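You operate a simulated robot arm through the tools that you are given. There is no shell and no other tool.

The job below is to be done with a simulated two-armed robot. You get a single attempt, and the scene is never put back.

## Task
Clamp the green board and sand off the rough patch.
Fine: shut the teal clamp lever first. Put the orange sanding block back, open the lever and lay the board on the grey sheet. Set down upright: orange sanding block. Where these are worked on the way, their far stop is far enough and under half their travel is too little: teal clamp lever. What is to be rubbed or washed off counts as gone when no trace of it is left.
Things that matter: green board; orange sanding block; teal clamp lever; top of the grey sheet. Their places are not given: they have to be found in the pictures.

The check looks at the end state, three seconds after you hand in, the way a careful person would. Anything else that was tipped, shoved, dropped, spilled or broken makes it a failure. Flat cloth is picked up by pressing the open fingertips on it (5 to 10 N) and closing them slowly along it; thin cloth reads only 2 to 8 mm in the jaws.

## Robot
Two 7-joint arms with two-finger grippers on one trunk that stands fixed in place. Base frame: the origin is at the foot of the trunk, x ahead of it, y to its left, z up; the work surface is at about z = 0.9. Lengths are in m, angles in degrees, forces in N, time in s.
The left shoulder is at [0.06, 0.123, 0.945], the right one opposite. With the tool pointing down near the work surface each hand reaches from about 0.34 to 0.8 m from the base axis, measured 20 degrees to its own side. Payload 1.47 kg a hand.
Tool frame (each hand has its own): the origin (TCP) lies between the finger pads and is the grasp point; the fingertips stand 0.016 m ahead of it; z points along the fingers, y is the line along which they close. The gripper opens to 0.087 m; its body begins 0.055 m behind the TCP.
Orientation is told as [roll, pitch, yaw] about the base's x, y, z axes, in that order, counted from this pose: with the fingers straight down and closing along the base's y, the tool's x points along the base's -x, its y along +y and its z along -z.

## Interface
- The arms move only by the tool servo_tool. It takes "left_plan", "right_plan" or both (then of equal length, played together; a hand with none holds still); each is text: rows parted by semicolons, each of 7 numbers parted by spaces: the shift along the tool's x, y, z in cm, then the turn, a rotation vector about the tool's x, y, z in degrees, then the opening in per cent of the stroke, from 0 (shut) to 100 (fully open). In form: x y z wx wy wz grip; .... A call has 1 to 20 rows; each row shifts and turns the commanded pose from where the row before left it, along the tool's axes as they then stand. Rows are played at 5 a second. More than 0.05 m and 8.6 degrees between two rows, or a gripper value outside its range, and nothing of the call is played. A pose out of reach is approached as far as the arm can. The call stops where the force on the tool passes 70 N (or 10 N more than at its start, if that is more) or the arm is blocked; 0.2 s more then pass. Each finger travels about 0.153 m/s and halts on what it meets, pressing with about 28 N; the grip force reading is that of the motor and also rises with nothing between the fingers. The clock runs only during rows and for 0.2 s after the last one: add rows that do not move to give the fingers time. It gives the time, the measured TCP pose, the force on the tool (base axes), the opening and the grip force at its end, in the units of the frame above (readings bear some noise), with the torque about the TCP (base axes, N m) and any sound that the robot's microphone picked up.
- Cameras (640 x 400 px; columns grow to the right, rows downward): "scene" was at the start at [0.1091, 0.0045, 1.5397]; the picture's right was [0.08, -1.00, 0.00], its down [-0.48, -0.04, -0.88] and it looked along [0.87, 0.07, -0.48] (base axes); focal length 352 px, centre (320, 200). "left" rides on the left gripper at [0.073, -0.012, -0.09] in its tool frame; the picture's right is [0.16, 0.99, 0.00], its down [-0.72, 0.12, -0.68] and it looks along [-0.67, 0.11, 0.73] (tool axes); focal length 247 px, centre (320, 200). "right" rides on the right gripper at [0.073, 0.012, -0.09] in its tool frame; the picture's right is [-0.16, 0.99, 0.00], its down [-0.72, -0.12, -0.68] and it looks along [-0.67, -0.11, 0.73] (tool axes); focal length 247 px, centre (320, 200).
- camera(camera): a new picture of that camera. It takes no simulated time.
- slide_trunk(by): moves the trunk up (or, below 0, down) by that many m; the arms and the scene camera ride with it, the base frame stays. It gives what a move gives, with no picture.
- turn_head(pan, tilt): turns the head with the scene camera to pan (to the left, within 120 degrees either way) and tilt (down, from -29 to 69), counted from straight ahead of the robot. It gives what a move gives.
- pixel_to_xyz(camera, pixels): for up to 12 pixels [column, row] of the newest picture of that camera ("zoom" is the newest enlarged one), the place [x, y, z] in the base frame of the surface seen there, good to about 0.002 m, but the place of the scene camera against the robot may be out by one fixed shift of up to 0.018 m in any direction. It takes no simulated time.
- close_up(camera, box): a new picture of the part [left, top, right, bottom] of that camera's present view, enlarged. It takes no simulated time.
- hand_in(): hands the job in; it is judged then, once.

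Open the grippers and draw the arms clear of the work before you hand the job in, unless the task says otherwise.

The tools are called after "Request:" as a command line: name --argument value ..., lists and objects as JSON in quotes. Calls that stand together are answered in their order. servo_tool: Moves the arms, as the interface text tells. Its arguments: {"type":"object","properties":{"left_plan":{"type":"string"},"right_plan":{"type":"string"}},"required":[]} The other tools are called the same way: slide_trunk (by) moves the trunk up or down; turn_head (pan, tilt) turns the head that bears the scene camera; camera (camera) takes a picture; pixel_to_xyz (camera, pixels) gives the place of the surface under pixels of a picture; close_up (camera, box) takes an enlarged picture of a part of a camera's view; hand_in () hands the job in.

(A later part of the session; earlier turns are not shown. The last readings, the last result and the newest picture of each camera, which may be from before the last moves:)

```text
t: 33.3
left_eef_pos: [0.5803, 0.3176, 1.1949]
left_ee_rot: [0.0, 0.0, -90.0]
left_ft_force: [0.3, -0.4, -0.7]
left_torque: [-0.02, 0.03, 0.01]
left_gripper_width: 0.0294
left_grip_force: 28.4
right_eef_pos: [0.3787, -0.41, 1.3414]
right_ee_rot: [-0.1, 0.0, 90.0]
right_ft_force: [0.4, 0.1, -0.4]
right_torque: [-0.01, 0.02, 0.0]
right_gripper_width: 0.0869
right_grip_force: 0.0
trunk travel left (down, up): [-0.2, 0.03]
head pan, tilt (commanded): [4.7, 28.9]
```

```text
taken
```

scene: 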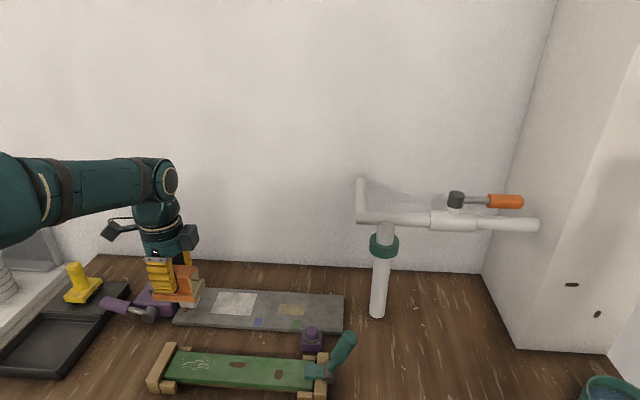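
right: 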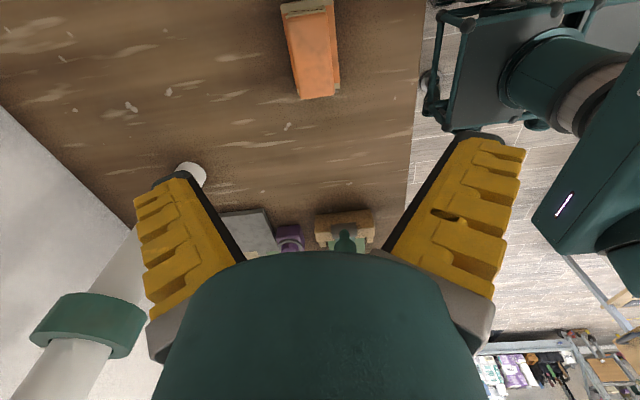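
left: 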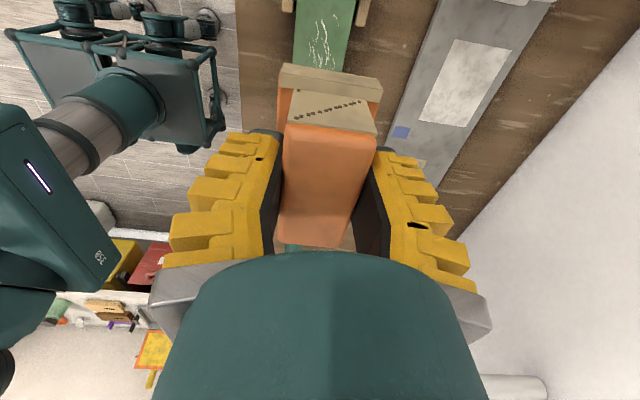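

All is in place above the patch at about (200,362) in the scene. I lower the block close to the board.

Request:
servo_tool --left_plan "0 0 3 0 0 0 15; 0 0 4 0 0 0 15; 0 0 4 0 0 0 15; 0 0 4 0 0 0 15; 0 0 3 0 0 0 15; 0 0 1.5 0 0 0 15; 0 0 0.7 0 0 0 15; 0 0 0 0 0 0 15; 0 0 0 0 0 0 15"

Request:
camera --camera "left"

Request:
close_up --camera "scene" --box '[100, 260, 340, 400]'

```text
t: 35.3
left_eef_pos: [0.5793, 0.3152, 0.9927]
left_ee_rot: [0.0, -0.1, -90.0]
left_ft_force: [0.5, -0.1, -1.2]
left_torque: [0.01, -0.01, 0.02]
left_gripper_width: 0.0291
left_grip_force: 28.2
right_eef_pos: [0.3792, -0.4109, 1.3416]
right_ee_rot: [-0.1, -0.1, 89.9]
right_ft_force: [0.6, 0.0, -0.6]
right_torque: [0.01, -0.02, 0.01]
right_gripper_width: 0.0871
right_grip_force: 0.1
trunk travel left (down, up): [-0.2, 0.03]
head pan, tilt (commanded): [4.7, 28.9]
```

```text
taken
```

left: 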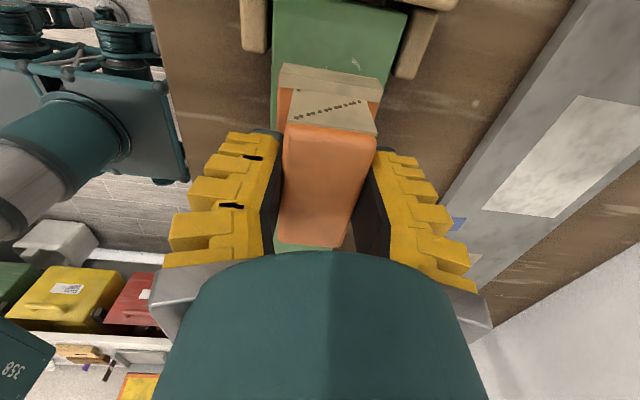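

```text
2.67 times, centred on (220, 330) of scene
```

zoom: 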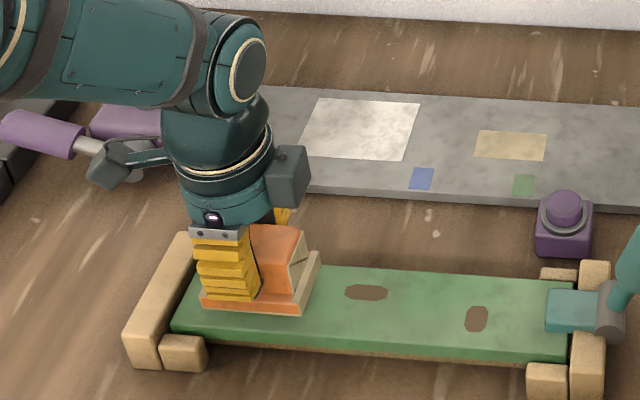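

The block hovers about 1 cm above the board, with a bit of the patch visible at (355,65) toward the end stop. I lower in small steps until contact is felt.

Request:
servo_tool --left_plan "0 0 0.4 0 0 0 15; 0 0 0.4 0 0 0 15; 0 0 0.2 0 0 0 15; 0 0 0 0 0 0 15"

Request:
servo_tool --left_plan "0 0 0.2 0 0 0 15; 0 0 0 0 0 0 15"

```text
t: 36.3
left_eef_pos: [0.5814, 0.3172, 0.9838]
left_ee_rot: [0.1, 0.0, -89.9]
left_ft_force: [-0.4, 0.7, -1.9]
left_torque: [-0.01, -0.04, -0.01]
left_gripper_width: 0.0289
left_grip_force: 28.0
right_eef_pos: [0.3789, -0.4091, 1.3416]
right_ee_rot: [0.1, 0.0, 90.0]
right_ft_force: [-0.3, -0.6, 0.4]
right_torque: [0.01, 0.0, 0.0]
right_gripper_width: 0.0868
right_grip_force: 0.0
trunk travel left (down, up): [-0.2, 0.03]
head pan, tilt (commanded): [4.7, 28.9]
```

```text
t: 36.9
left_eef_pos: [0.5801, 0.3172, 0.9831]
left_ee_rot: [0.2, 0.0, -90.0]
left_ft_force: [0.3, -0.4, 9.3]
left_torque: [-0.35, 0.03, -0.04]
left_gripper_width: 0.0291
left_grip_force: 27.9
right_eef_pos: [0.3778, -0.4112, 1.342]
right_ee_rot: [0.0, 0.0, 89.9]
right_ft_force: [0.7, 0.4, 0.4]
right_torque: [0.03, 0.0, 0.01]
right_gripper_width: 0.0871
right_grip_force: 0.0
trunk travel left (down, up): [-0.2, 0.03]
head pan, tilt (commanded): [4.7, 28.9]
```

Contact: 9.3 N. I press slightly more and start stroking along y and x over the patch.

Request:
servo_tool --left_plan "0 0 0.1 0 0 0 15; 0.9 0 0 0 0 0 15; 0.9 0 0 0 0 0 15; -0.9 0 0 0 0 0 15; -0.9 0 0 0 0 0 15; -0.9 0 0 0 0 0 15; -0.9 0 0 0 0 0 15; 0.9 0 0 0 0 0 15; 0.9 0 0 0 0 0 15; 0.9 0 0 0 0 0 15; 0.9 0 0 0 0 0 15; -0.9 0 0 0 0 0 15; -0.9 0 0 0 0 0 15; 0 0 0 0 0 0 15"

Request:
camera --camera "left"

Request:
close_up --camera "scene" --box '[100, 260, 340, 400]'

```text
t: 39.9
left_eef_pos: [0.5835, 0.3174, 0.9824]
left_ee_rot: [0.1, 0.1, -89.9]
left_ft_force: [-0.1, 4.6, 11.6]
left_torque: [0.14, 0.0, -0.04]
left_gripper_width: 0.0301
left_grip_force: 28.1
right_eef_pos: [0.3778, -0.4107, 1.3422]
right_ee_rot: [0.0, 0.1, 90.1]
right_ft_force: [-0.5, 0.1, -0.4]
right_torque: [0.01, 0.01, 0.02]
right_gripper_width: 0.0873
right_grip_force: 0.1
trunk travel left (down, up): [-0.2, 0.03]
head pan, tilt (commanded): [4.7, 28.9]
```

```text
taken
```

left: 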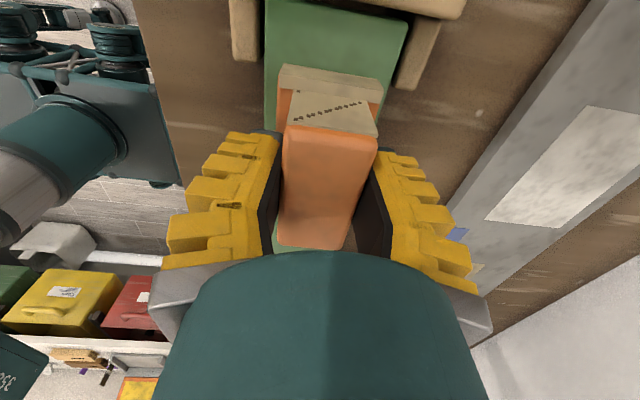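

```text
2.67 times, centred on (220, 330) of scene
```

zoom: 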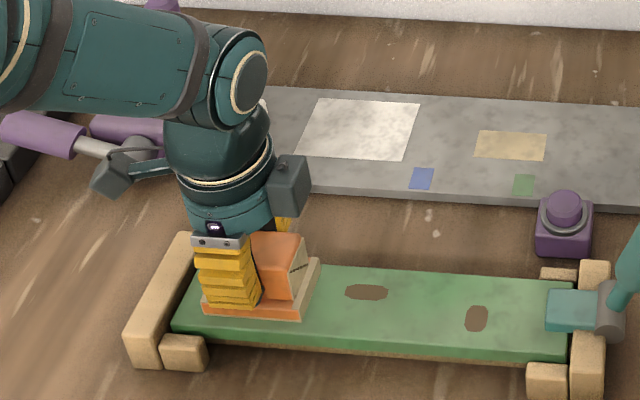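

The visible speck is gone. I rub further with small offsets in x so that the edges of the patch are covered too.

Request:
servo_tool --left_plan "0 0.7 0 0 0 0 15; 0.9 0 0 0 0 0 15; 0.9 0 0 0 0 0 15; -0.9 0 0 0 0 0 15; -0.9 0 0 0 0 0 15; -0.9 0 0 0 0 0 15; -0.9 0 0 0 0 0 15; -0.6 0 0 0 0 0 15; 0.6 -0.7 0 0 0 0 15; 0 -0.7 0 0 0 0 15; 0.9 0 0 0 0 0 15; 0.9 0 0 0 0 0 15; 0.9 0 0 0 0 0 15; 0.9 0 0 0 0 0 15; -0.9 0 0 0 0 0 15; -0.9 0 0 0 0 0 15; -0.9 0 0 0 0 0 15; -0.9 0 0 0 0 0 15; 0.9 0.7 0 0 0 0 15; 0.9 0 0 0 0 0 15"

Request:
servo_tool --left_plan "0.9 0.8 0 0 0 0 15; 0 -0.8 0 0 0 0 15; 0 -0.8 0 0 0 0 15; 0 0.8 0 0 0 0 15; -0.9 0.8 0 0 0 0 15; 0 -0.8 0 0 0 0 15; 0 -0.8 0 0 0 0 15; 0 0.8 0 0 0 0 15; -0.9 0.8 0 0 0 0 15; 0 -0.8 0 0 0 0 15; 0 -0.8 0 0 0 0 15; 0 0.8 0 0 0 0 15; -0.9 0.8 0 0 0 0 15; 0 -0.8 0 0 0 0 15; 0 -0.8 0 0 0 0 15; 0 0.8 0 0 0 0 15; 0.9 0 0 0 0 0 15; 0.9 0 0 0 0 0 15; 0 0 0 0 0 0 15"

```text
t: 44.1
left_eef_pos: [0.5809, 0.3165, 0.9805]
left_ee_rot: [0.1, -0.1, -90.0]
left_ft_force: [1.8, -3.6, 10.6]
left_torque: [-0.02, -0.01, -0.03]
left_gripper_width: 0.0302
left_grip_force: 28.0
right_eef_pos: [0.3791, -0.4109, 1.3406]
right_ee_rot: [0.0, -0.1, 90.0]
right_ft_force: [0.3, -0.7, 0.4]
right_torque: [0.0, -0.02, 0.02]
right_gripper_width: 0.087
right_grip_force: 0.1
trunk travel left (down, up): [-0.2, 0.03]
head pan, tilt (commanded): [4.7, 28.9]
```

```text
t: 48.1
left_eef_pos: [0.5813, 0.3157, 0.9814]
left_ee_rot: [0.0, 0.1, -90.0]
left_ft_force: [-1.4, -2.4, 8.6]
left_torque: [-0.1, 0.05, 0.02]
left_gripper_width: 0.029
left_grip_force: 28.0
right_eef_pos: [0.3785, -0.4108, 1.3424]
right_ee_rot: [0.0, 0.0, 90.0]
right_ft_force: [0.7, 0.1, -1.1]
right_torque: [0.01, 0.02, -0.03]
right_gripper_width: 0.0871
right_grip_force: 0.1
trunk travel left (down, up): [-0.2, 0.03]
head pan, tilt (commanded): [4.7, 28.9]
```

Now I lift the block straight up well above the board to inspect the patch.

Request:
servo_tool --left_plan "0 0 -1 0 0 0 15; 0 0 -3 0 0 0 15; 0 0 -4 0 0 0 15; 0 0 -4 0 0 0 15; 0 0 -4 0 0 0 15; 0 0 -4 0 0 0 15; 0 0 -2 0 0 0 15; 0 0 0 0 0 0 15"

Request:
camera --camera "left"

Request:
close_up --camera "scene" --box '[130, 330, 270, 400]'

```text
t: 49.9
left_eef_pos: [0.5811, 0.3181, 1.2002]
left_ee_rot: [-0.1, 0.0, -90.0]
left_ft_force: [-0.5, 0.5, -0.7]
left_torque: [0.01, -0.03, 0.0]
left_gripper_width: 0.0293
left_grip_force: 28.1
right_eef_pos: [0.3806, -0.4098, 1.3423]
right_ee_rot: [0.0, 0.0, 90.0]
right_ft_force: [0.4, 0.0, 0.6]
right_torque: [0.0, 0.01, 0.03]
right_gripper_width: 0.0869
right_grip_force: 0.1
trunk travel left (down, up): [-0.2, 0.03]
head pan, tilt (commanded): [4.7, 28.9]
```

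```text
taken
```

left: 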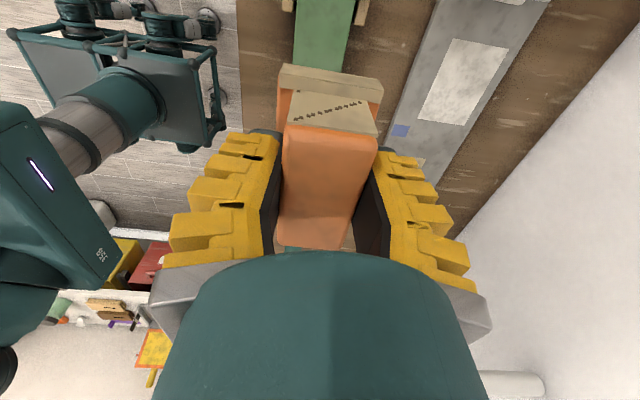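

```text
4.57 times, centred on (200, 365) of scene
```

zoom: 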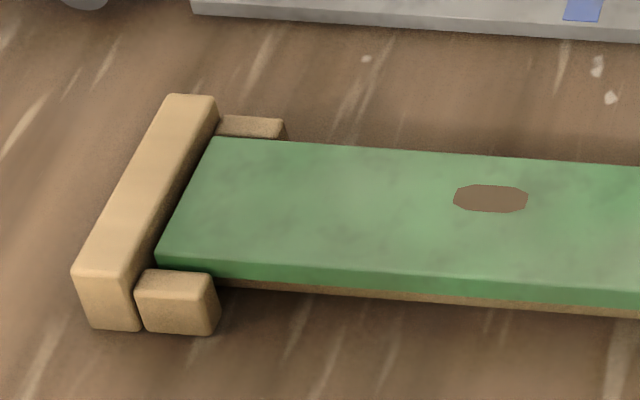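

The patch looks gone. I enlarge more strongly to look for faint traces.

Request:
close_up --camera "scene" --box '[162, 352, 226, 392]'

Request:
close_up --camera "left" --box '[270, 0, 390, 75]'

```text
10.00 times, centred on (194, 372) of scene
```

zoom: 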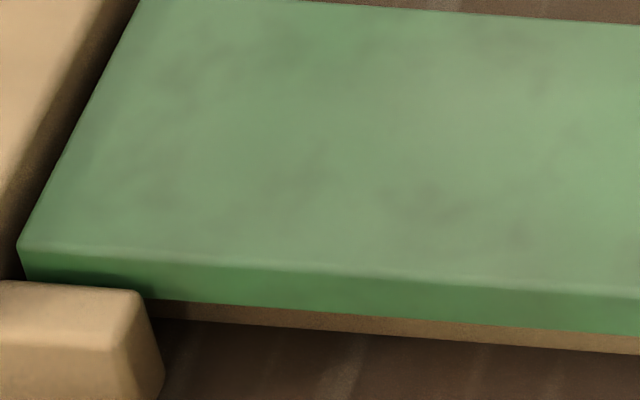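

```text
5.33 times, centred on (330, 38) of left
```

zoom: 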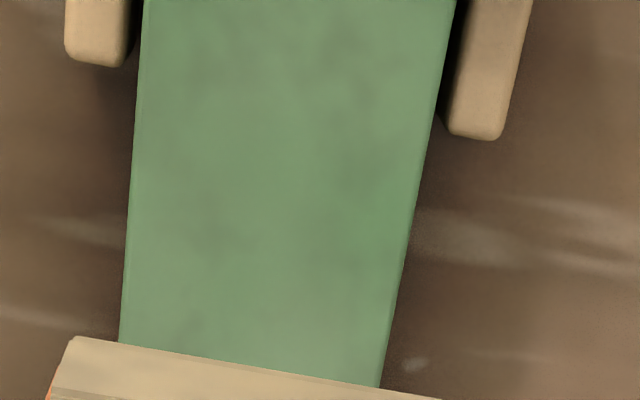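

No trace is left. I carry the block back over the lever to above its starting place (TCP 0.587, −0.222).

Request:
servo_tool --left_plan "-2 0 0 0 0 0 15; -4 0 0 0 0 0 15; -4 0 0 0 0 0 15; -4 0 0 0 0 0 15; -4 0 0 0 0 0 15; -4 0 0 0 0 0 15; -4 0 0 0 0 0 15; -4 0 0 0 0 0 15; -4 0 0 0 0 0 15; -4 0 0 0 0 0 15; -4 0 0 0 0 0 15; -4 0 0 0 0 0 15; -4 0.3 0 0 0 0 15; -3 0.3 0 0 0 0 15; -1 0 0 0 0 0 15; 0 0 0 0 0 0 15; 0 0 0 0 0 0 15"

Request:
servo_tool --left_plan "0 0 3 0 0 0 15; 0 0 4 0 0 0 15; 0 0 4 0 0 0 15; 0 0 4 0 0 0 15; 0 0 4 0 0 0 15; 0 0 3 0 0 0 15; 0 0 1.5 0 0 0 15; 0 0 0.8 0 0 0 15; 0 0 0 0 0 0 15; 0 0 0 0 0 0 15"

Request:
camera --camera "left"

Request:
camera --camera "scene"

```text
t: 53.5
left_eef_pos: [0.5868, -0.2246, 1.2002]
left_ee_rot: [0.0, 0.1, -90.0]
left_ft_force: [0.1, -0.9, -1.4]
left_torque: [0.01, 0.03, 0.0]
left_gripper_width: 0.029
left_grip_force: 27.8
right_eef_pos: [0.3798, -0.4104, 1.3424]
right_ee_rot: [0.1, 0.1, 90.0]
right_ft_force: [-0.5, 0.3, 1.3]
right_torque: [-0.02, 0.01, 0.06]
right_gripper_width: 0.0868
right_grip_force: 0.2
trunk travel left (down, up): [-0.2, 0.03]
head pan, tilt (commanded): [4.7, 28.9]
```

```text
t: 55.7
left_eef_pos: [0.5882, -0.2229, 0.9587]
left_ee_rot: [0.1, 0.1, -90.0]
left_ft_force: [0.1, 0.4, -0.8]
left_torque: [0.02, -0.01, -0.02]
left_gripper_width: 0.029
left_grip_force: 28.2
right_eef_pos: [0.3786, -0.4105, 1.3416]
right_ee_rot: [0.0, 0.0, 89.9]
right_ft_force: [0.0, 0.6, -0.4]
right_torque: [-0.03, 0.02, 0.0]
right_gripper_width: 0.0871
right_grip_force: 0.1
trunk travel left (down, up): [-0.2, 0.03]
head pan, tilt (commanded): [4.7, 28.9]
```

```text
taken
```

left: 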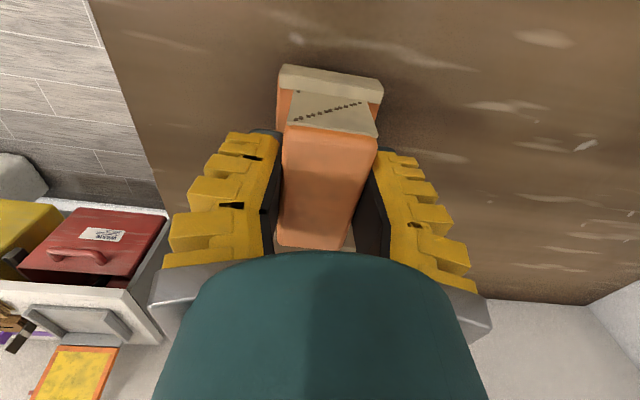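

```text
taken
```

scene: 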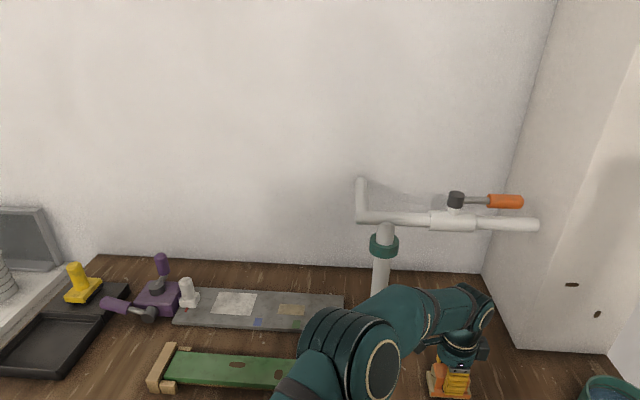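

The block is about 1.3 cm above the table at its old place. I lower it gently until contact.

Request:
servo_tool --left_plan "0 0 0.5 0 0 0 15; 0 0 0.5 0 0 0 15; 0 0 0.2 0 0 0 15; 0 0 0 0 0 0 15"

Request:
servo_tool --left_plan "0 0 0.15 0 0 0 15; 0 0 0 0 0 0 15"

```text
t: 56.7
left_eef_pos: [0.5865, -0.2224, 0.9451]
left_ee_rot: [-0.1, -0.1, -90.0]
left_ft_force: [-0.4, -0.4, -0.8]
left_torque: [0.01, -0.02, -0.01]
left_gripper_width: 0.0291
left_grip_force: 28.6
right_eef_pos: [0.3786, -0.4104, 1.3416]
right_ee_rot: [0.1, 0.0, 90.0]
right_ft_force: [0.5, 0.1, -0.1]
right_torque: [0.0, 0.01, 0.02]
right_gripper_width: 0.0871
right_grip_force: 0.2
trunk travel left (down, up): [-0.2, 0.03]
head pan, tilt (commanded): [4.7, 28.9]
```

```text
t: 57.3
left_eef_pos: [0.5878, -0.2217, 0.9444]
left_ee_rot: [0.0, 0.0, -90.0]
left_ft_force: [0.1, 1.3, 3.8]
left_torque: [0.19, 0.01, -0.01]
left_gripper_width: 0.0288
left_grip_force: 27.9
right_eef_pos: [0.3789, -0.4103, 1.3422]
right_ee_rot: [0.0, 0.0, 90.0]
right_ft_force: [-0.3, -0.8, 0.9]
right_torque: [-0.02, -0.01, 0.02]
right_gripper_width: 0.0869
right_grip_force: 0.0
trunk travel left (down, up): [-0.2, 0.03]
head pan, tilt (commanded): [4.7, 28.9]
```

The block rests on the table (3.8 N). I open the fingers slowly and rise straight up.

Request:
servo_tool --left_plan "0 0 0.1 0 0 0 15; 0 0 0 0 0 0 30; 0 0 0 0 0 0 40; 0 0 0 0 0 0 60; 0 0 0 0 0 0 100; 0 0 0 0 0 0 100; 0 0 -1 0 0 0 100; 0 0 -2 0 0 0 100; 0 0 -3 0 0 0 100; 0 0 -4 0 0 0 100; 0 0 -4 0 0 0 100; 0 0 0 0 0 0 100"

Request:
camera --camera "left"

Request:
pixel_to_xyz --camera "left" --pixels '[[335, 100], [322, 68], [363, 74], [335, 140], [304, 133], [365, 60], [313, 46]]'

```text
t: 59.9
left_eef_pos: [0.5878, -0.2217, 1.08]
left_ee_rot: [0.0, 0.0, -90.0]
left_ft_force: [-0.7, -0.1, -0.2]
left_torque: [-0.02, 0.02, 0.03]
left_gripper_width: 0.0869
left_grip_force: 0.0
right_eef_pos: [0.379, -0.4102, 1.3415]
right_ee_rot: [0.0, 0.0, 90.1]
right_ft_force: [-0.2, 0.4, 0.6]
right_torque: [-0.02, -0.04, -0.01]
right_gripper_width: 0.0873
right_grip_force: 0.1
trunk travel left (down, up): [-0.2, 0.03]
head pan, tilt (commanded): [4.7, 28.9]
```

```text
taken
```

left: 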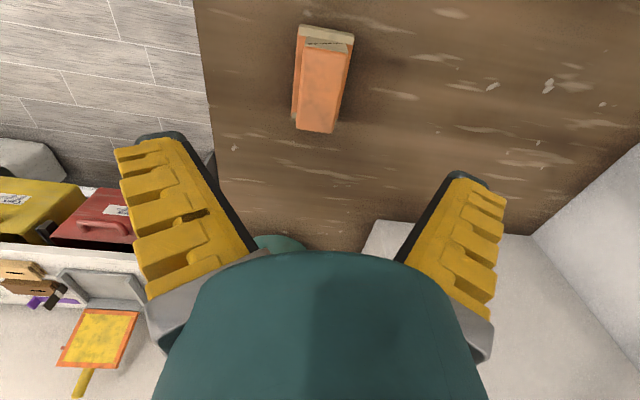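

```text
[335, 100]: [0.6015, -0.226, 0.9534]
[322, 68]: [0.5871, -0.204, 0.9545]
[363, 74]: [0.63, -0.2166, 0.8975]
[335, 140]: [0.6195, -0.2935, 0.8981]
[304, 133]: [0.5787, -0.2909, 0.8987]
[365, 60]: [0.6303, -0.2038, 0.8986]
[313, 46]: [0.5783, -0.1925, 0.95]
```

The block stands upright at its old place. I now withdraw the left hand upward and back to the left side.

Request:
servo_tool --left_plan "0 0 -4 0 0 0 100; 0 -0.5 -4 0 0 0 100; 3 -1 -4 0 0 0 100; 4.2 -1.2 0 0 0 0 100; 4.2 -1.2 0 0 0 0 100; 4.2 -1.2 0 0 0 0 100; 4.2 -1.2 0 0 0 0 100; 4.2 -1.2 0 0 0 0 100; 4.2 -1.2 0 0 0 0 100; 4.2 -1.2 0 0 0 0 100; 4.2 -1.2 -1 0 0 0 100; 4.2 -1.2 -1 0 0 0 100; 4.2 -1.2 -1 0 0 0 100; 4.2 -1.2 -1 0 0 0 100; 4.2 -1.2 -1 0 0 0 100; 4.2 -1.2 -1 0 0 0 100; 4.2 0 0 0 0 0 100; 0 0 0 0 0 0 100; 0 0 0 0 0 0 100"

Request:
camera --camera "scene"

Request:
camera --camera "left"

```text
refused: row 3 steps farther than a row can; nothing moved
```

```text
taken
```

scene: 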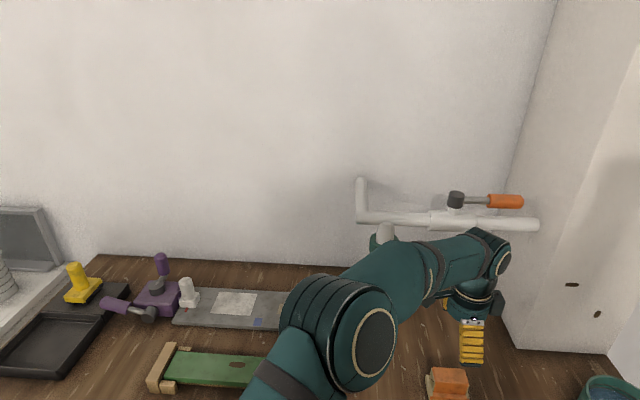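

```text
taken
```

left: 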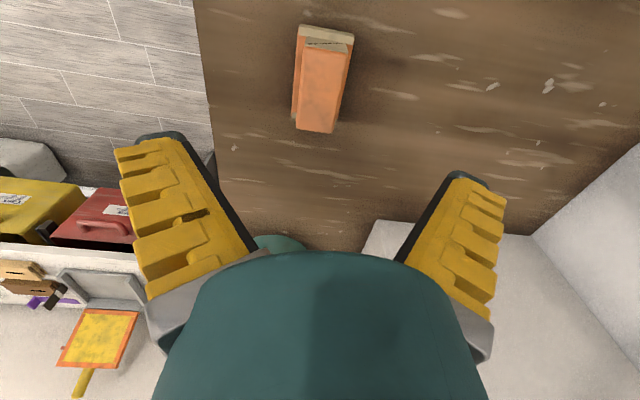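

The plan was refused because row 3 was too long; nothing moved. I send it again with shorter rows.

Request:
servo_tool --left_plan "0 0 -4 0 0 0 100; 0 -0.5 -4 0 0 0 100; 2 -1 -4 0 0 0 100; 4.2 -1.2 0 0 0 0 100; 4.2 -1.2 0 0 0 0 100; 4.2 -1.2 0 0 0 0 100; 4.2 -1.2 0 0 0 0 100; 4.2 -1.2 0 0 0 0 100; 4.2 -1.2 0 0 0 0 100; 4.2 -1.2 0 0 0 0 100; 4.2 -1.2 -1 0 0 0 100; 4.2 -1.2 -1 0 0 0 100; 4.2 -1.2 -1 0 0 0 100; 4.2 -1.2 -1 0 0 0 100; 4.2 -1.2 -1 0 0 0 100; 4.2 -1.2 -1 0 0 0 100; 4.2 0 0 0 0 0 100; 0 0 0 0 0 0 100; 0 0 0 0 0 0 100"

Request:
camera --camera "scene"

Request:
camera --camera "left"

```text
t: 63.9
left_eef_pos: [0.4145, 0.3832, 1.2649]
left_ee_rot: [0.1, 0.0, -90.0]
left_ft_force: [-0.3, 0.1, 1.4]
left_torque: [-0.02, 0.04, 0.04]
left_gripper_width: 0.087
left_grip_force: 0.1
right_eef_pos: [0.3785, -0.4099, 1.3416]
right_ee_rot: [0.0, 0.0, 90.0]
right_ft_force: [-0.8, -0.1, -0.5]
right_torque: [-0.02, 0.01, -0.02]
right_gripper_width: 0.087
right_grip_force: 0.1
trunk travel left (down, up): [-0.2, 0.03]
head pan, tilt (commanded): [4.7, 28.9]
```

```text
taken
```

scene: 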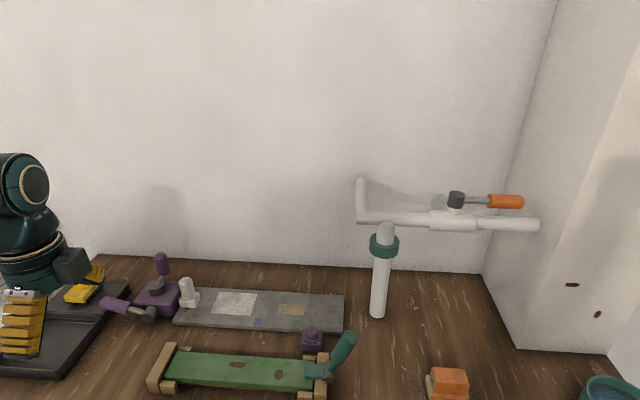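

```text
taken
```

left: 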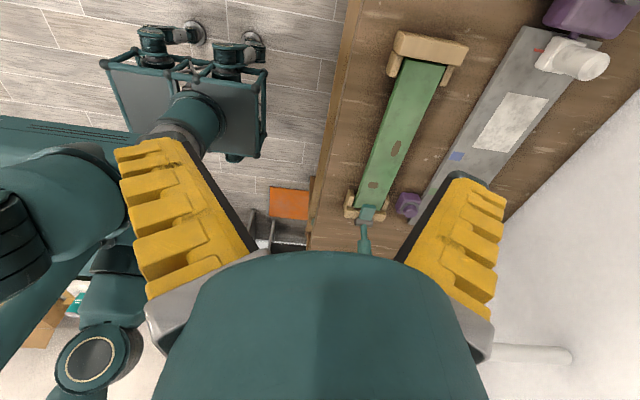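

The left hand is back on its side. I tilt the head down for a better view of the work and bring the right hand back over the upright handle.

Request:
turn_head --pan 4.7 --tilt 42

Request:
servo_tool --right_plan "-2 -1 0.5 0 0 0 100; -3.9 -1.9 1.5 0 0 0 100; -3.9 -1.9 1.5 0 0 0 100; -3.9 -1.9 1.5 0 0 0 100; -3.9 -1.9 1.5 0 0 0 100; -3.9 -1.9 1.5 0 0 0 100; -3.9 -1.9 1.5 0 0 0 100; -3.9 -1.9 1.5 0 0 0 100; -3.9 -1.9 1.5 0 0 0 100; -3.9 -1.9 1.5 0 0 0 100; -3.4 -1.9 1.5 0 0 0 100; -1 -0.1 1 0 0 0 100; 0 0 0 0 0 0 100; 0 0 0 0 0 0 100"

Request:
camera --camera "right"

Request:
camera --camera "scene"

```text
t: 64.7
left_eef_pos: [0.4155, 0.3817, 1.2645]
left_ee_rot: [0.0, -0.1, -90.0]
left_ft_force: [-0.2, -1.1, -0.1]
left_torque: [0.0, 0.01, -0.02]
left_gripper_width: 0.0871
left_grip_force: 0.0
right_eef_pos: [0.3797, -0.411, 1.3416]
right_ee_rot: [0.0, 0.0, 90.1]
right_ft_force: [-0.2, 0.0, 0.7]
right_torque: [0.0, -0.01, -0.03]
right_gripper_width: 0.087
right_grip_force: 0.1
trunk travel left (down, up): [-0.2, 0.03]
head pan, tilt (commanded): [4.7, 42.0]
```

```text
t: 67.7
left_eef_pos: [0.4139, 0.3825, 1.2649]
left_ee_rot: [0.0, 0.0, -90.0]
left_ft_force: [-0.3, -1.8, 1.0]
left_torque: [0.02, -0.04, 0.01]
left_gripper_width: 0.0869
left_grip_force: 0.0
right_eef_pos: [0.5811, 0.0024, 1.1754]
right_ee_rot: [0.0, 0.1, 90.0]
right_ft_force: [0.4, 0.2, -0.9]
right_torque: [0.01, 0.02, 0.01]
right_gripper_width: 0.0869
right_grip_force: 0.0
trunk travel left (down, up): [-0.2, 0.03]
head pan, tilt (commanded): [4.7, 42.0]
```

```text
taken
```

right: 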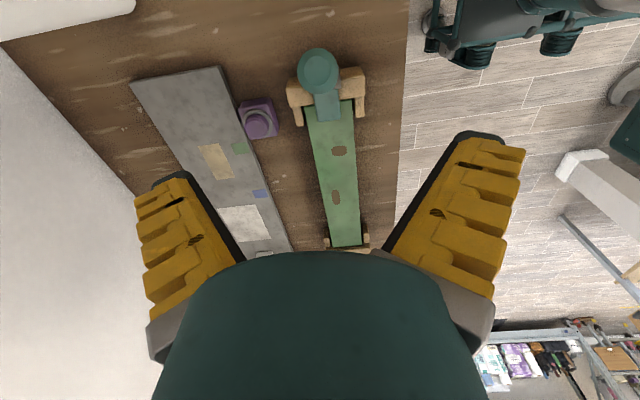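

```text
taken
```

scene: 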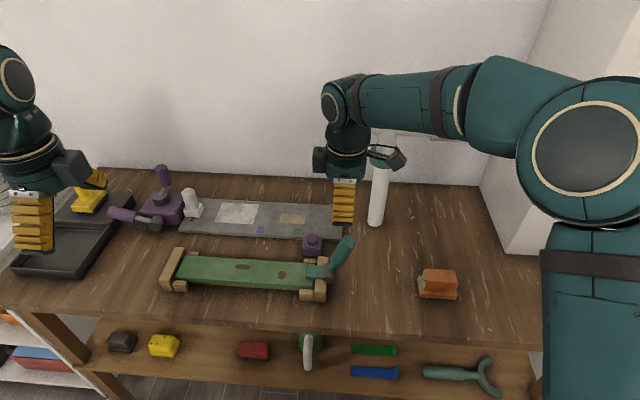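

The handle's top shows at (318,67) in the right camera. I measure it.

Request:
pixel_to_xyz --camera "right" --pixels '[[318, 67], [303, 70], [333, 68], [320, 52], [318, 85], [327, 105]]'

```text
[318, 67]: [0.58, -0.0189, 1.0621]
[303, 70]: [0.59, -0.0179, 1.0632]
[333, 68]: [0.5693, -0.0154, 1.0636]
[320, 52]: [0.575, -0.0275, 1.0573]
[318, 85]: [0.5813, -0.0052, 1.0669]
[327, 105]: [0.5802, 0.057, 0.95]
```

The closed handle leans about 20° from upright: top centre (0.580, −0.016, 1.063). I descend so the fingers straddle it at about (0.580, −0.009, 1.037) and close.

Request:
servo_tool --right_plan "0.6 0 3 0 0 0 100; 0.55 0 3 0 0 0 100; 0 0 3 0 0 0 100; 0 0 3 0 0 0 100; 0 0 1.9 0 0 0 100; 0 0 0 0 0 0 100; 0 0 0 0 0 0 60; 0 0 0 0 0 0 30; 0 0 0 0 0 0 20; 0 0 0 0 0 0 15; 0 0 0 0 0 0 15"

Request:
close_up --camera "scene" --box '[260, 170, 440, 300]'

```text
t: 70.1
left_eef_pos: [0.4149, 0.3824, 1.2656]
left_ee_rot: [-0.1, 0.0, -90.0]
left_ft_force: [-0.7, 0.5, 0.0]
left_torque: [-0.01, 0.02, 0.0]
left_gripper_width: 0.0869
left_grip_force: 0.0
right_eef_pos: [0.5803, -0.0058, 1.036]
right_ee_rot: [-0.2, -0.1, 89.9]
right_ft_force: [8.6, -1.5, 12.7]
right_torque: [0.1, -0.08, -0.06]
right_gripper_width: 0.0236
right_grip_force: 29.4
trunk travel left (down, up): [-0.2, 0.03]
head pan, tilt (commanded): [4.7, 42.0]
```

```text
3.08 times, centred on (350, 235) of scene
```

zoom: 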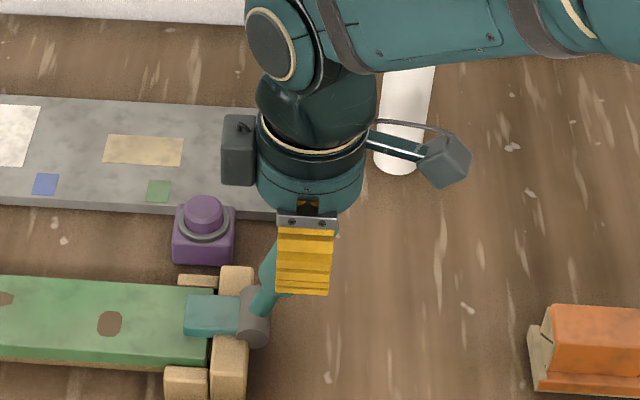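

The handle is gripped. I swing it back outward and down along the arc, first half of the travel.

Request:
servo_tool --right_plan "0.87 0 0.37 0 0 0 15; 0.82 0 0.46 0 0 0 15; 0.77 0 0.54 0 0 0 15; 0 0 0 0 0 0 15"

Request:
servo_tool --right_plan "0.71 0 0.62 0 0 0 15; 0.64 0 0.68 0 0 0 15; 0.57 0 0.76 0 0 0 15; 0 0 0 0 0 0 15"

Request:
close_up --camera "scene" --box '[260, 170, 440, 300]'

```text
t: 71.1
left_eef_pos: [0.4148, 0.3832, 1.2648]
left_ee_rot: [0.1, 0.1, -90.0]
left_ft_force: [-0.8, 0.2, -0.1]
left_torque: [0.01, 0.02, -0.03]
left_gripper_width: 0.0867
left_grip_force: 0.1
right_eef_pos: [0.5812, -0.0304, 1.0224]
right_ee_rot: [0.0, 0.1, 90.0]
right_ft_force: [8.7, 9.2, 6.1]
right_torque: [0.83, 0.01, 0.0]
right_gripper_width: 0.0241
right_grip_force: 30.2
trunk travel left (down, up): [-0.2, 0.03]
head pan, tilt (commanded): [4.7, 42.0]
```

```text
t: 72.1
left_eef_pos: [0.4141, 0.3834, 1.2643]
left_ee_rot: [0.0, 0.0, -90.0]
left_ft_force: [0.2, 0.4, 0.0]
left_torque: [0.01, 0.0, 0.02]
left_gripper_width: 0.0869
left_grip_force: 0.0
right_eef_pos: [0.5797, -0.0495, 1.0038]
right_ee_rot: [0.2, 0.0, 89.9]
right_ft_force: [3.9, 9.7, 5.3]
right_torque: [0.68, 0.12, 0.08]
right_gripper_width: 0.0236
right_grip_force: 29.9
trunk travel left (down, up): [-0.2, 0.03]
head pan, tilt (commanded): [4.7, 42.0]
```

```text
3.08 times, centred on (350, 235) of scene
```

zoom: 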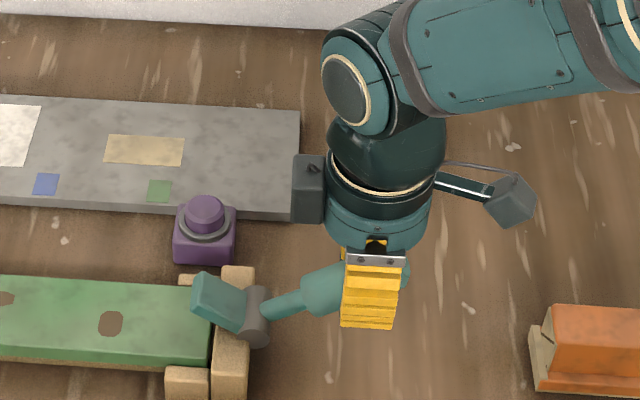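

The lever is opening smoothly. I continue down to the open stop.

Request:
servo_tool --right_plan "0.49 0 0.8 0 0 0 15; 0.39 0 0.86 0 0 0 15; 0 0 0 0 0 0 15"

Request:
servo_tool --right_plan "0.31 0 0.89 0 0 0 15; 0 0 0 0 0 0 15"

Request:
servo_tool --right_plan "0.15 0 0.5 0 0 0 15; 0 0 0 0 0 0 15"

Request:
close_up --camera "scene" --box '[260, 170, 440, 300]'

```text
t: 72.9
left_eef_pos: [0.4143, 0.3821, 1.2636]
left_ee_rot: [0.0, 0.0, -90.0]
left_ft_force: [-0.1, 0.1, -0.1]
left_torque: [0.0, 0.0, 0.01]
left_gripper_width: 0.087
left_grip_force: 0.0
right_eef_pos: [0.5805, -0.0598, 0.9866]
right_ee_rot: [0.0, 0.1, 89.9]
right_ft_force: [6.1, 4.0, 7.4]
right_torque: [0.59, 0.04, 0.08]
right_gripper_width: 0.0244
right_grip_force: 29.3
trunk travel left (down, up): [-0.2, 0.03]
head pan, tilt (commanded): [4.7, 42.0]
```

```text
t: 73.5
left_eef_pos: [0.415, 0.3818, 1.2646]
left_ee_rot: [0.0, 0.0, -90.0]
left_ft_force: [-0.5, 0.6, 0.3]
left_torque: [-0.05, 0.01, 0.03]
left_gripper_width: 0.087
left_grip_force: 0.0
right_eef_pos: [0.5803, -0.0627, 0.9783]
right_ee_rot: [-0.1, 0.0, 89.9]
right_ft_force: [3.0, 0.3, 10.1]
right_torque: [0.66, -0.03, 0.02]
right_gripper_width: 0.0248
right_grip_force: 30.2
trunk travel left (down, up): [-0.2, 0.03]
head pan, tilt (commanded): [4.7, 42.0]
```

```text
t: 74.1
left_eef_pos: [0.4151, 0.3826, 1.2631]
left_ee_rot: [0.0, 0.1, -90.1]
left_ft_force: [-0.2, 0.5, -0.1]
left_torque: [-0.02, 0.03, 0.0]
left_gripper_width: 0.0871
left_grip_force: 0.0
right_eef_pos: [0.5806, -0.0632, 0.9731]
right_ee_rot: [0.0, 0.0, 90.0]
right_ft_force: [5.5, 2.3, 11.1]
right_torque: [0.81, -0.05, 0.02]
right_gripper_width: 0.0244
right_grip_force: 30.7
trunk travel left (down, up): [-0.2, 0.03]
head pan, tilt (commanded): [4.7, 42.0]
```

```text
3.08 times, centred on (350, 235) of scene
```

zoom: 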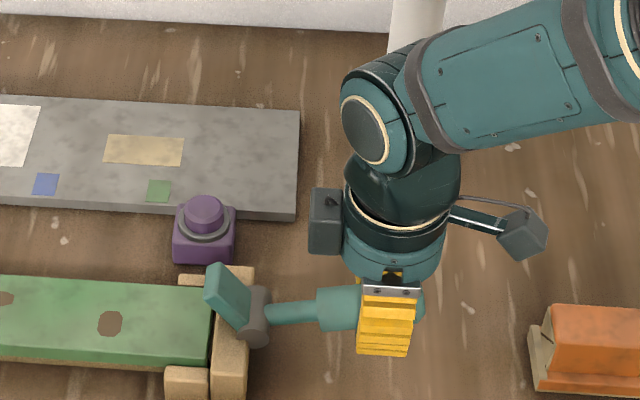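

The handle is back at its original height. I press 3–6 mm further to confirm the open stop.

Request:
servo_tool --right_plan "0.05 0 0.35 0 0 0 15; 0 0 0.3 0 0 0 15; 0 0 0 0 0 0 15"

```text
t: 74.9
left_eef_pos: [0.416, 0.3812, 1.2634]
left_ee_rot: [-0.1, 0.1, -90.0]
left_ft_force: [0.2, 0.4, -1.1]
left_torque: [-0.01, 0.04, 0.01]
left_gripper_width: 0.0871
left_grip_force: 0.1
right_eef_pos: [0.5803, -0.0646, 0.964]
right_ee_rot: [0.3, 0.0, 90.1]
right_ft_force: [3.9, 0.1, 2.1]
right_torque: [-0.13, -0.02, -0.06]
right_gripper_width: 0.0308
right_grip_force: 20.3
trunk travel left (down, up): [-0.2, 0.03]
head pan, tilt (commanded): [4.7, 42.0]
```

The fingers slipped downward past the handle's middle, so the lever is at its stop. I open the fingers and look.

Request:
servo_tool --right_plan "0 0 0 0 0 0 50; 0 0 0 0 0 0 80; 0 0 0 0 0 0 100; 0 0 0 0 0 0 100; 0 0 -2 0 0 0 100; 0 0 -3 0 0 0 100; 0 0 -4 0 0 0 100; 0 0 -4 0 0 0 100; 0 0 0 0 0 0 100"

Request:
camera --camera "right"

Request:
close_up --camera "scene" --box '[260, 190, 440, 320]'

```text
t: 76.9
left_eef_pos: [0.4144, 0.3828, 1.2642]
left_ee_rot: [0.0, -0.1, -90.0]
left_ft_force: [0.2, 0.7, 0.0]
left_torque: [0.01, 0.01, -0.03]
left_gripper_width: 0.0869
left_grip_force: 0.0
right_eef_pos: [0.5777, -0.0656, 1.0961]
right_ee_rot: [0.1, 0.0, 90.0]
right_ft_force: [-0.1, 0.7, 0.0]
right_torque: [-0.01, 0.03, 0.01]
right_gripper_width: 0.087
right_grip_force: 0.1
trunk travel left (down, up): [-0.2, 0.03]
head pan, tilt (commanded): [4.7, 42.0]
```

```text
taken
```

right: 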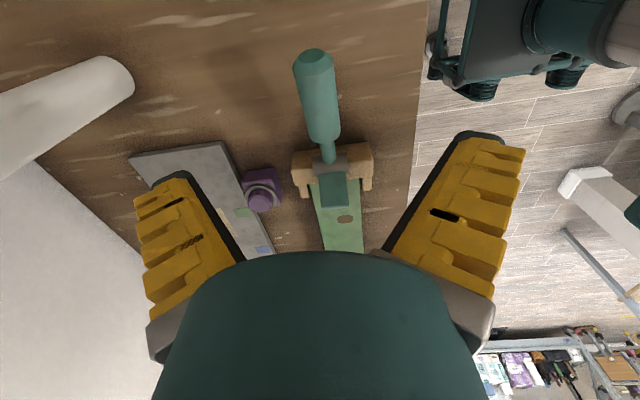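

```text
3.08 times, centred on (350, 255) of scene
```

zoom: 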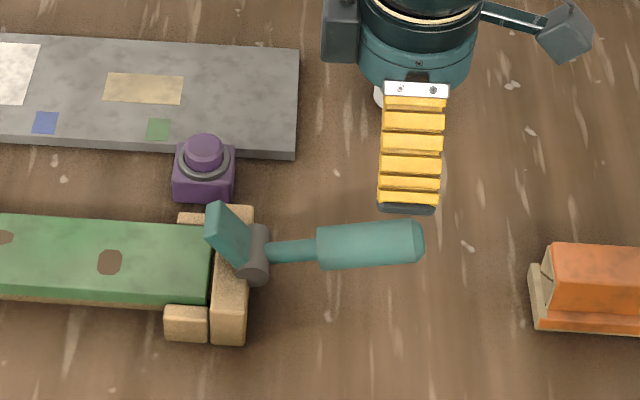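

The lever is open. I check its angle against the original by measuring the handle top line.

Request:
pixel_to_xyz --camera "right" --pixels '[[314, 54], [314, 65], [317, 85], [321, 110], [325, 130], [328, 148], [332, 190], [332, 205]]'

```text
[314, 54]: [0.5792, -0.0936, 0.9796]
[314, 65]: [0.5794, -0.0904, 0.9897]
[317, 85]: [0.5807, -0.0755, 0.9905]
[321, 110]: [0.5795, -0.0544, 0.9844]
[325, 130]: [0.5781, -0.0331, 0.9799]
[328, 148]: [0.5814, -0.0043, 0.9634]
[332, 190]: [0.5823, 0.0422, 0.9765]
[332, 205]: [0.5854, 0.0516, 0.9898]
```

The handle line matches the original, so the lever is fully open. I draw the right arm away to the right rear.

Request:
servo_tool --right_plan "0 0 -4 0 0 0 100; 1 0.5 -4 0 0 0 100; 3 1.7 -3 0 0 0 100; 3.9 2.2 0 0 0 0 100; 3.9 2.2 0 0 0 0 100; 3.9 2.2 0 0 0 0 100; 3.9 2.2 0 0 0 0 100; 3.9 2.2 0 0 0 0 100; 3.9 2.2 0 0 0 0 100; 3.9 2.2 0 0 0 0 100; 3 2 0 0 0 0 100; 0 0 0 0 0 0 100; 0 0 0 0 0 0 100"

Request:
camera --camera "scene"

Request:
close_up --camera "scene" --box '[150, 170, 370, 310]'

```text
t: 79.7
left_eef_pos: [0.4142, 0.3818, 1.2641]
left_ee_rot: [0.0, 0.1, -90.1]
left_ft_force: [-0.1, -0.8, -0.2]
left_torque: [-0.03, 0.0, 0.0]
left_gripper_width: 0.0868
left_grip_force: 0.0
right_eef_pos: [0.3806, -0.4091, 1.2084]
right_ee_rot: [0.0, 0.0, 89.9]
right_ft_force: [-0.8, 0.0, 0.3]
right_torque: [0.02, 0.01, 0.0]
right_gripper_width: 0.0868
right_grip_force: 0.1
trunk travel left (down, up): [-0.2, 0.03]
head pan, tilt (commanded): [4.7, 42.0]
```

```text
taken
```

scene: 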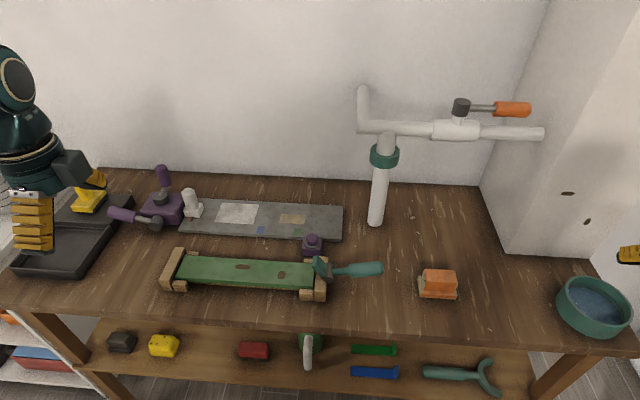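

```text
2.86 times, centred on (260, 240) of scene
```

zoom: 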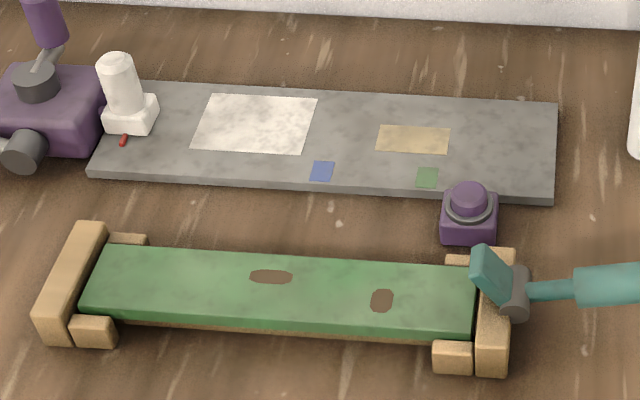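

The work area is clear: lever open, block back. I move the left hand over the middle of the board to measure it from close by.

Request:
servo_tool --left_plan "-2 2 1 0 0 0 100; -2.8 2.9 2 0 0 0 100; -2.9 2.9 2 0 0 0 100; -2.9 3 2 0 0 0 100; -2.9 3 2 0 0 0 100; -2.8 2.9 2.4 0 0 0 100; 0 0 0 0 0 0 100; 0 0 0 0 0 0 100"

Request:
camera --camera "left"

```text
t: 81.5
left_eef_pos: [0.5803, 0.2199, 1.1485]
left_ee_rot: [0.0, -0.1, -90.0]
left_ft_force: [0.1, 1.2, -0.6]
left_torque: [0.06, 0.0, 0.01]
left_gripper_width: 0.0871
left_grip_force: 0.1
right_eef_pos: [0.3826, -0.4105, 1.2072]
right_ee_rot: [-0.1, 0.0, 90.0]
right_ft_force: [0.3, 0.1, -0.6]
right_torque: [0.01, 0.01, 0.03]
right_gripper_width: 0.087
right_grip_force: 0.0
trunk travel left (down, up): [-0.2, 0.03]
head pan, tilt (commanded): [4.7, 42.0]
```

```text
taken
```

left: 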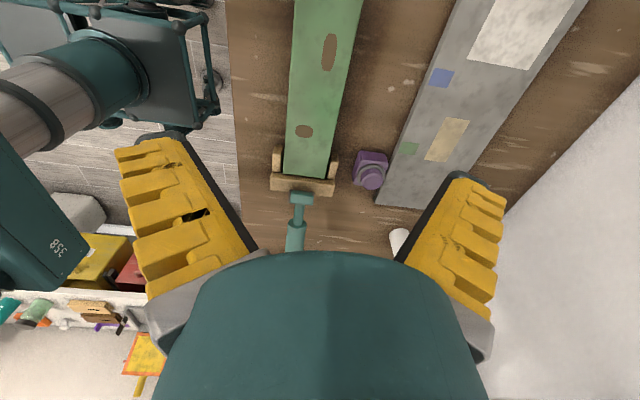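

I measure the board edges, its right end, the clamp pad and the sheet edge here.

Request:
close_up --camera "left" --box '[240, 100, 400, 200]'

Request:
pixel_to_xyz --camera "left" --pixels '[[291, 80], [353, 80], [349, 80], [294, 50], [356, 50], [286, 150], [329, 150], [330, 174], [285, 173], [300, 200], [378, 200], [372, 178]]'

```text
4.00 times, centred on (320, 150) of left
```

zoom: 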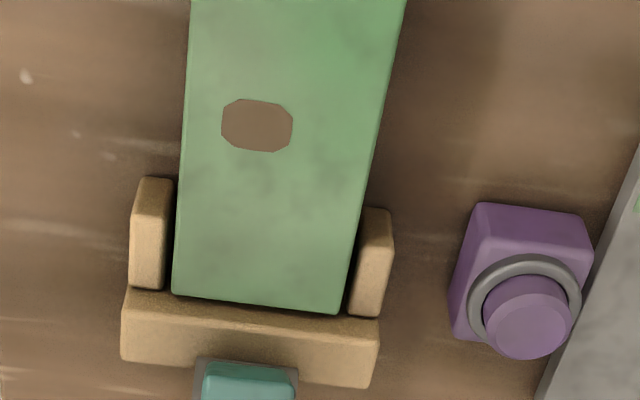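

```text
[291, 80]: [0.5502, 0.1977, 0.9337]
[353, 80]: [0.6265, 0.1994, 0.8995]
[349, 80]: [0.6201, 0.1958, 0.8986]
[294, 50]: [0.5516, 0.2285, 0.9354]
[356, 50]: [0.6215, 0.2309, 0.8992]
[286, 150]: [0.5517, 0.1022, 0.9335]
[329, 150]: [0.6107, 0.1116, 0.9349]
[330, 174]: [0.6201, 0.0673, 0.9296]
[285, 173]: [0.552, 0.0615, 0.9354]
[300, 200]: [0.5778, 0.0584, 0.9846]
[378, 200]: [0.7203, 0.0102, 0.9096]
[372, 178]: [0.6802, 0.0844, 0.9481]
```

The pad tip is at y≈0.058 and the board end at y≈0.0615, so I'll lift a little, shift toward +y, then lift on. I measure the board's thickness from its front face with the scene camera.

Request:
close_up --camera "scene" --box '[230, 250, 330, 312]'

Request:
pixel_to_xyz --camera "zoom" --pixels '[[200, 150], [200, 195], [200, 205], [200, 215], [200, 225], [200, 235], [200, 240], [200, 245], [200, 250], [200, 255], [200, 262], [200, 275]]'

```text
6.40 times, centred on (280, 281) of scene
```

zoom: 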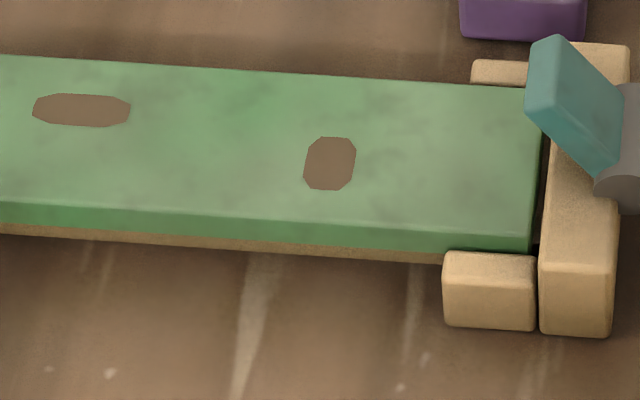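

```text
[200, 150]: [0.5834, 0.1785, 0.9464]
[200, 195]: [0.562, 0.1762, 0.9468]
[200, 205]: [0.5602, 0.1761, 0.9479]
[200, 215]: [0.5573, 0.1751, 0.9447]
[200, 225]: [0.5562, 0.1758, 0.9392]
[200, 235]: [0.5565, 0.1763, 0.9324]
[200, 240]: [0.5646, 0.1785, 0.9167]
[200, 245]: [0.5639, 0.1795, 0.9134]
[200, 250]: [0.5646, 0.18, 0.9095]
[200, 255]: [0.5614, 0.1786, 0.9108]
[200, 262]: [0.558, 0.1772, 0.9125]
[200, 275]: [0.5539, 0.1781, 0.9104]
```

Thickness ≈0.016 (board bottom ≈0.9195, resting on a narrower base), width ≈0.062. I lower the open left hand over the board's middle to TCP z≈0.9385, so fingertips stay about 3 mm above the board's underside.

Request:
servo_tool --left_plan "0 0.1 3 0 0 0 100; 0 0 4 0 0 0 100; 0 0 4 0 0 0 100; 0 0 4 0 0 0 100; 0 0 3 0 0 0 100; 0 0 2 0 0 0 100; 0 0 0.6 0 0 0 100; 0 0 0 0 0 0 100; 0 0 0 0 0 0 100"

Request:
camera --camera "left"

Request:
close_up --camera "scene" --box '[160, 200, 320, 310]'

```text
t: 83.5
left_eef_pos: [0.5832, 0.2208, 0.9442]
left_ee_rot: [0.1, 0.0, -90.0]
left_ft_force: [-1.1, -0.4, 0.0]
left_torque: [-0.01, -0.01, 0.01]
left_gripper_width: 0.0869
left_grip_force: 0.1
right_eef_pos: [0.3812, -0.4095, 1.2081]
right_ee_rot: [0.0, 0.0, 90.0]
right_ft_force: [0.0, 0.9, 0.2]
right_torque: [0.04, -0.04, -0.01]
right_gripper_width: 0.0872
right_grip_force: 0.0
trunk travel left (down, up): [-0.2, 0.03]
head pan, tilt (commanded): [4.7, 42.0]
```

```text
taken
```

left: 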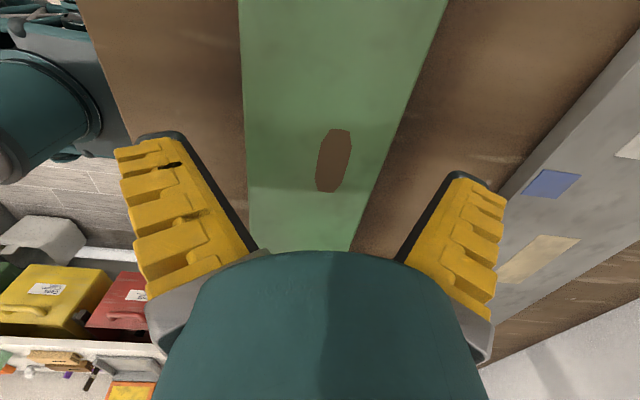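

```text
3.64 times, centred on (240, 255) of scene
```

zoom: 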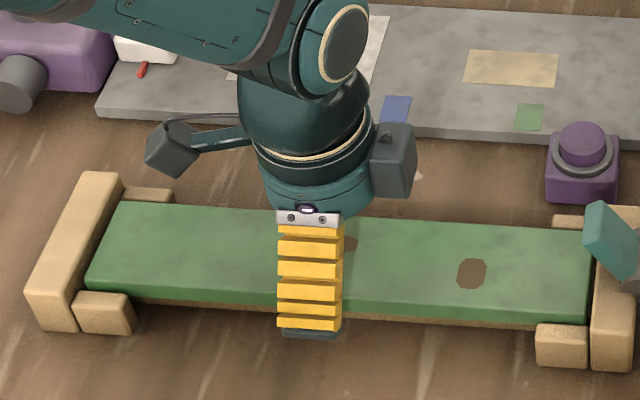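

The board is between the fingers. I measure its two edges from this close view to centre precisely.

Request:
pixel_to_xyz --camera "left" --pixels '[[250, 220], [356, 235], [250, 200], [374, 200], [247, 150], [390, 150], [243, 50], [425, 50], [368, 205], [384, 155]]'

```text
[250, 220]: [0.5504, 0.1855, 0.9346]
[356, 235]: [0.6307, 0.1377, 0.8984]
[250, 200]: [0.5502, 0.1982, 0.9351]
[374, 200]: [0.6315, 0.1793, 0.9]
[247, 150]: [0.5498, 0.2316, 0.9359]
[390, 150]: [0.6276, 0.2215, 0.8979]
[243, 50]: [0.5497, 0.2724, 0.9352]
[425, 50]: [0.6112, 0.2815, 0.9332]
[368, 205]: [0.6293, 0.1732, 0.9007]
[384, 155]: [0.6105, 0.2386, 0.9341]
```

Board edges are x≈0.5497 and 0.613 (centre 0.5813). I go down another 5.5 mm, shift 1 mm, and close slowly.

Request:
servo_tool --left_plan "0 -0.1 0.55 0 0 0 100; 0 0 0 0 0 0 90; 0 0 0 0 0 0 82; 0 0 0 0 0 0 77; 0 0 0 0 0 0 72; 0 0 0 0 0 0 66; 0 0 0 0 0 0 60; 0 0 0 0 0 0 55; 0 0 0 0 0 0 55"

```text
t: 85.5
left_eef_pos: [0.5829, 0.2226, 0.9384]
left_ee_rot: [0.1, 0.0, -89.9]
left_ft_force: [-0.4, 0.2, 5.3]
left_torque: [0.04, 0.01, -0.04]
left_gripper_width: 0.0588
left_grip_force: 28.0
right_eef_pos: [0.381, -0.4102, 1.2079]
right_ee_rot: [0.0, 0.1, 90.0]
right_ft_force: [0.0, 0.3, 0.2]
right_torque: [0.03, 0.0, 0.02]
right_gripper_width: 0.087
right_grip_force: 0.2
trunk travel left (down, up): [-0.2, 0.03]
head pan, tilt (commanded): [4.7, 42.0]
```

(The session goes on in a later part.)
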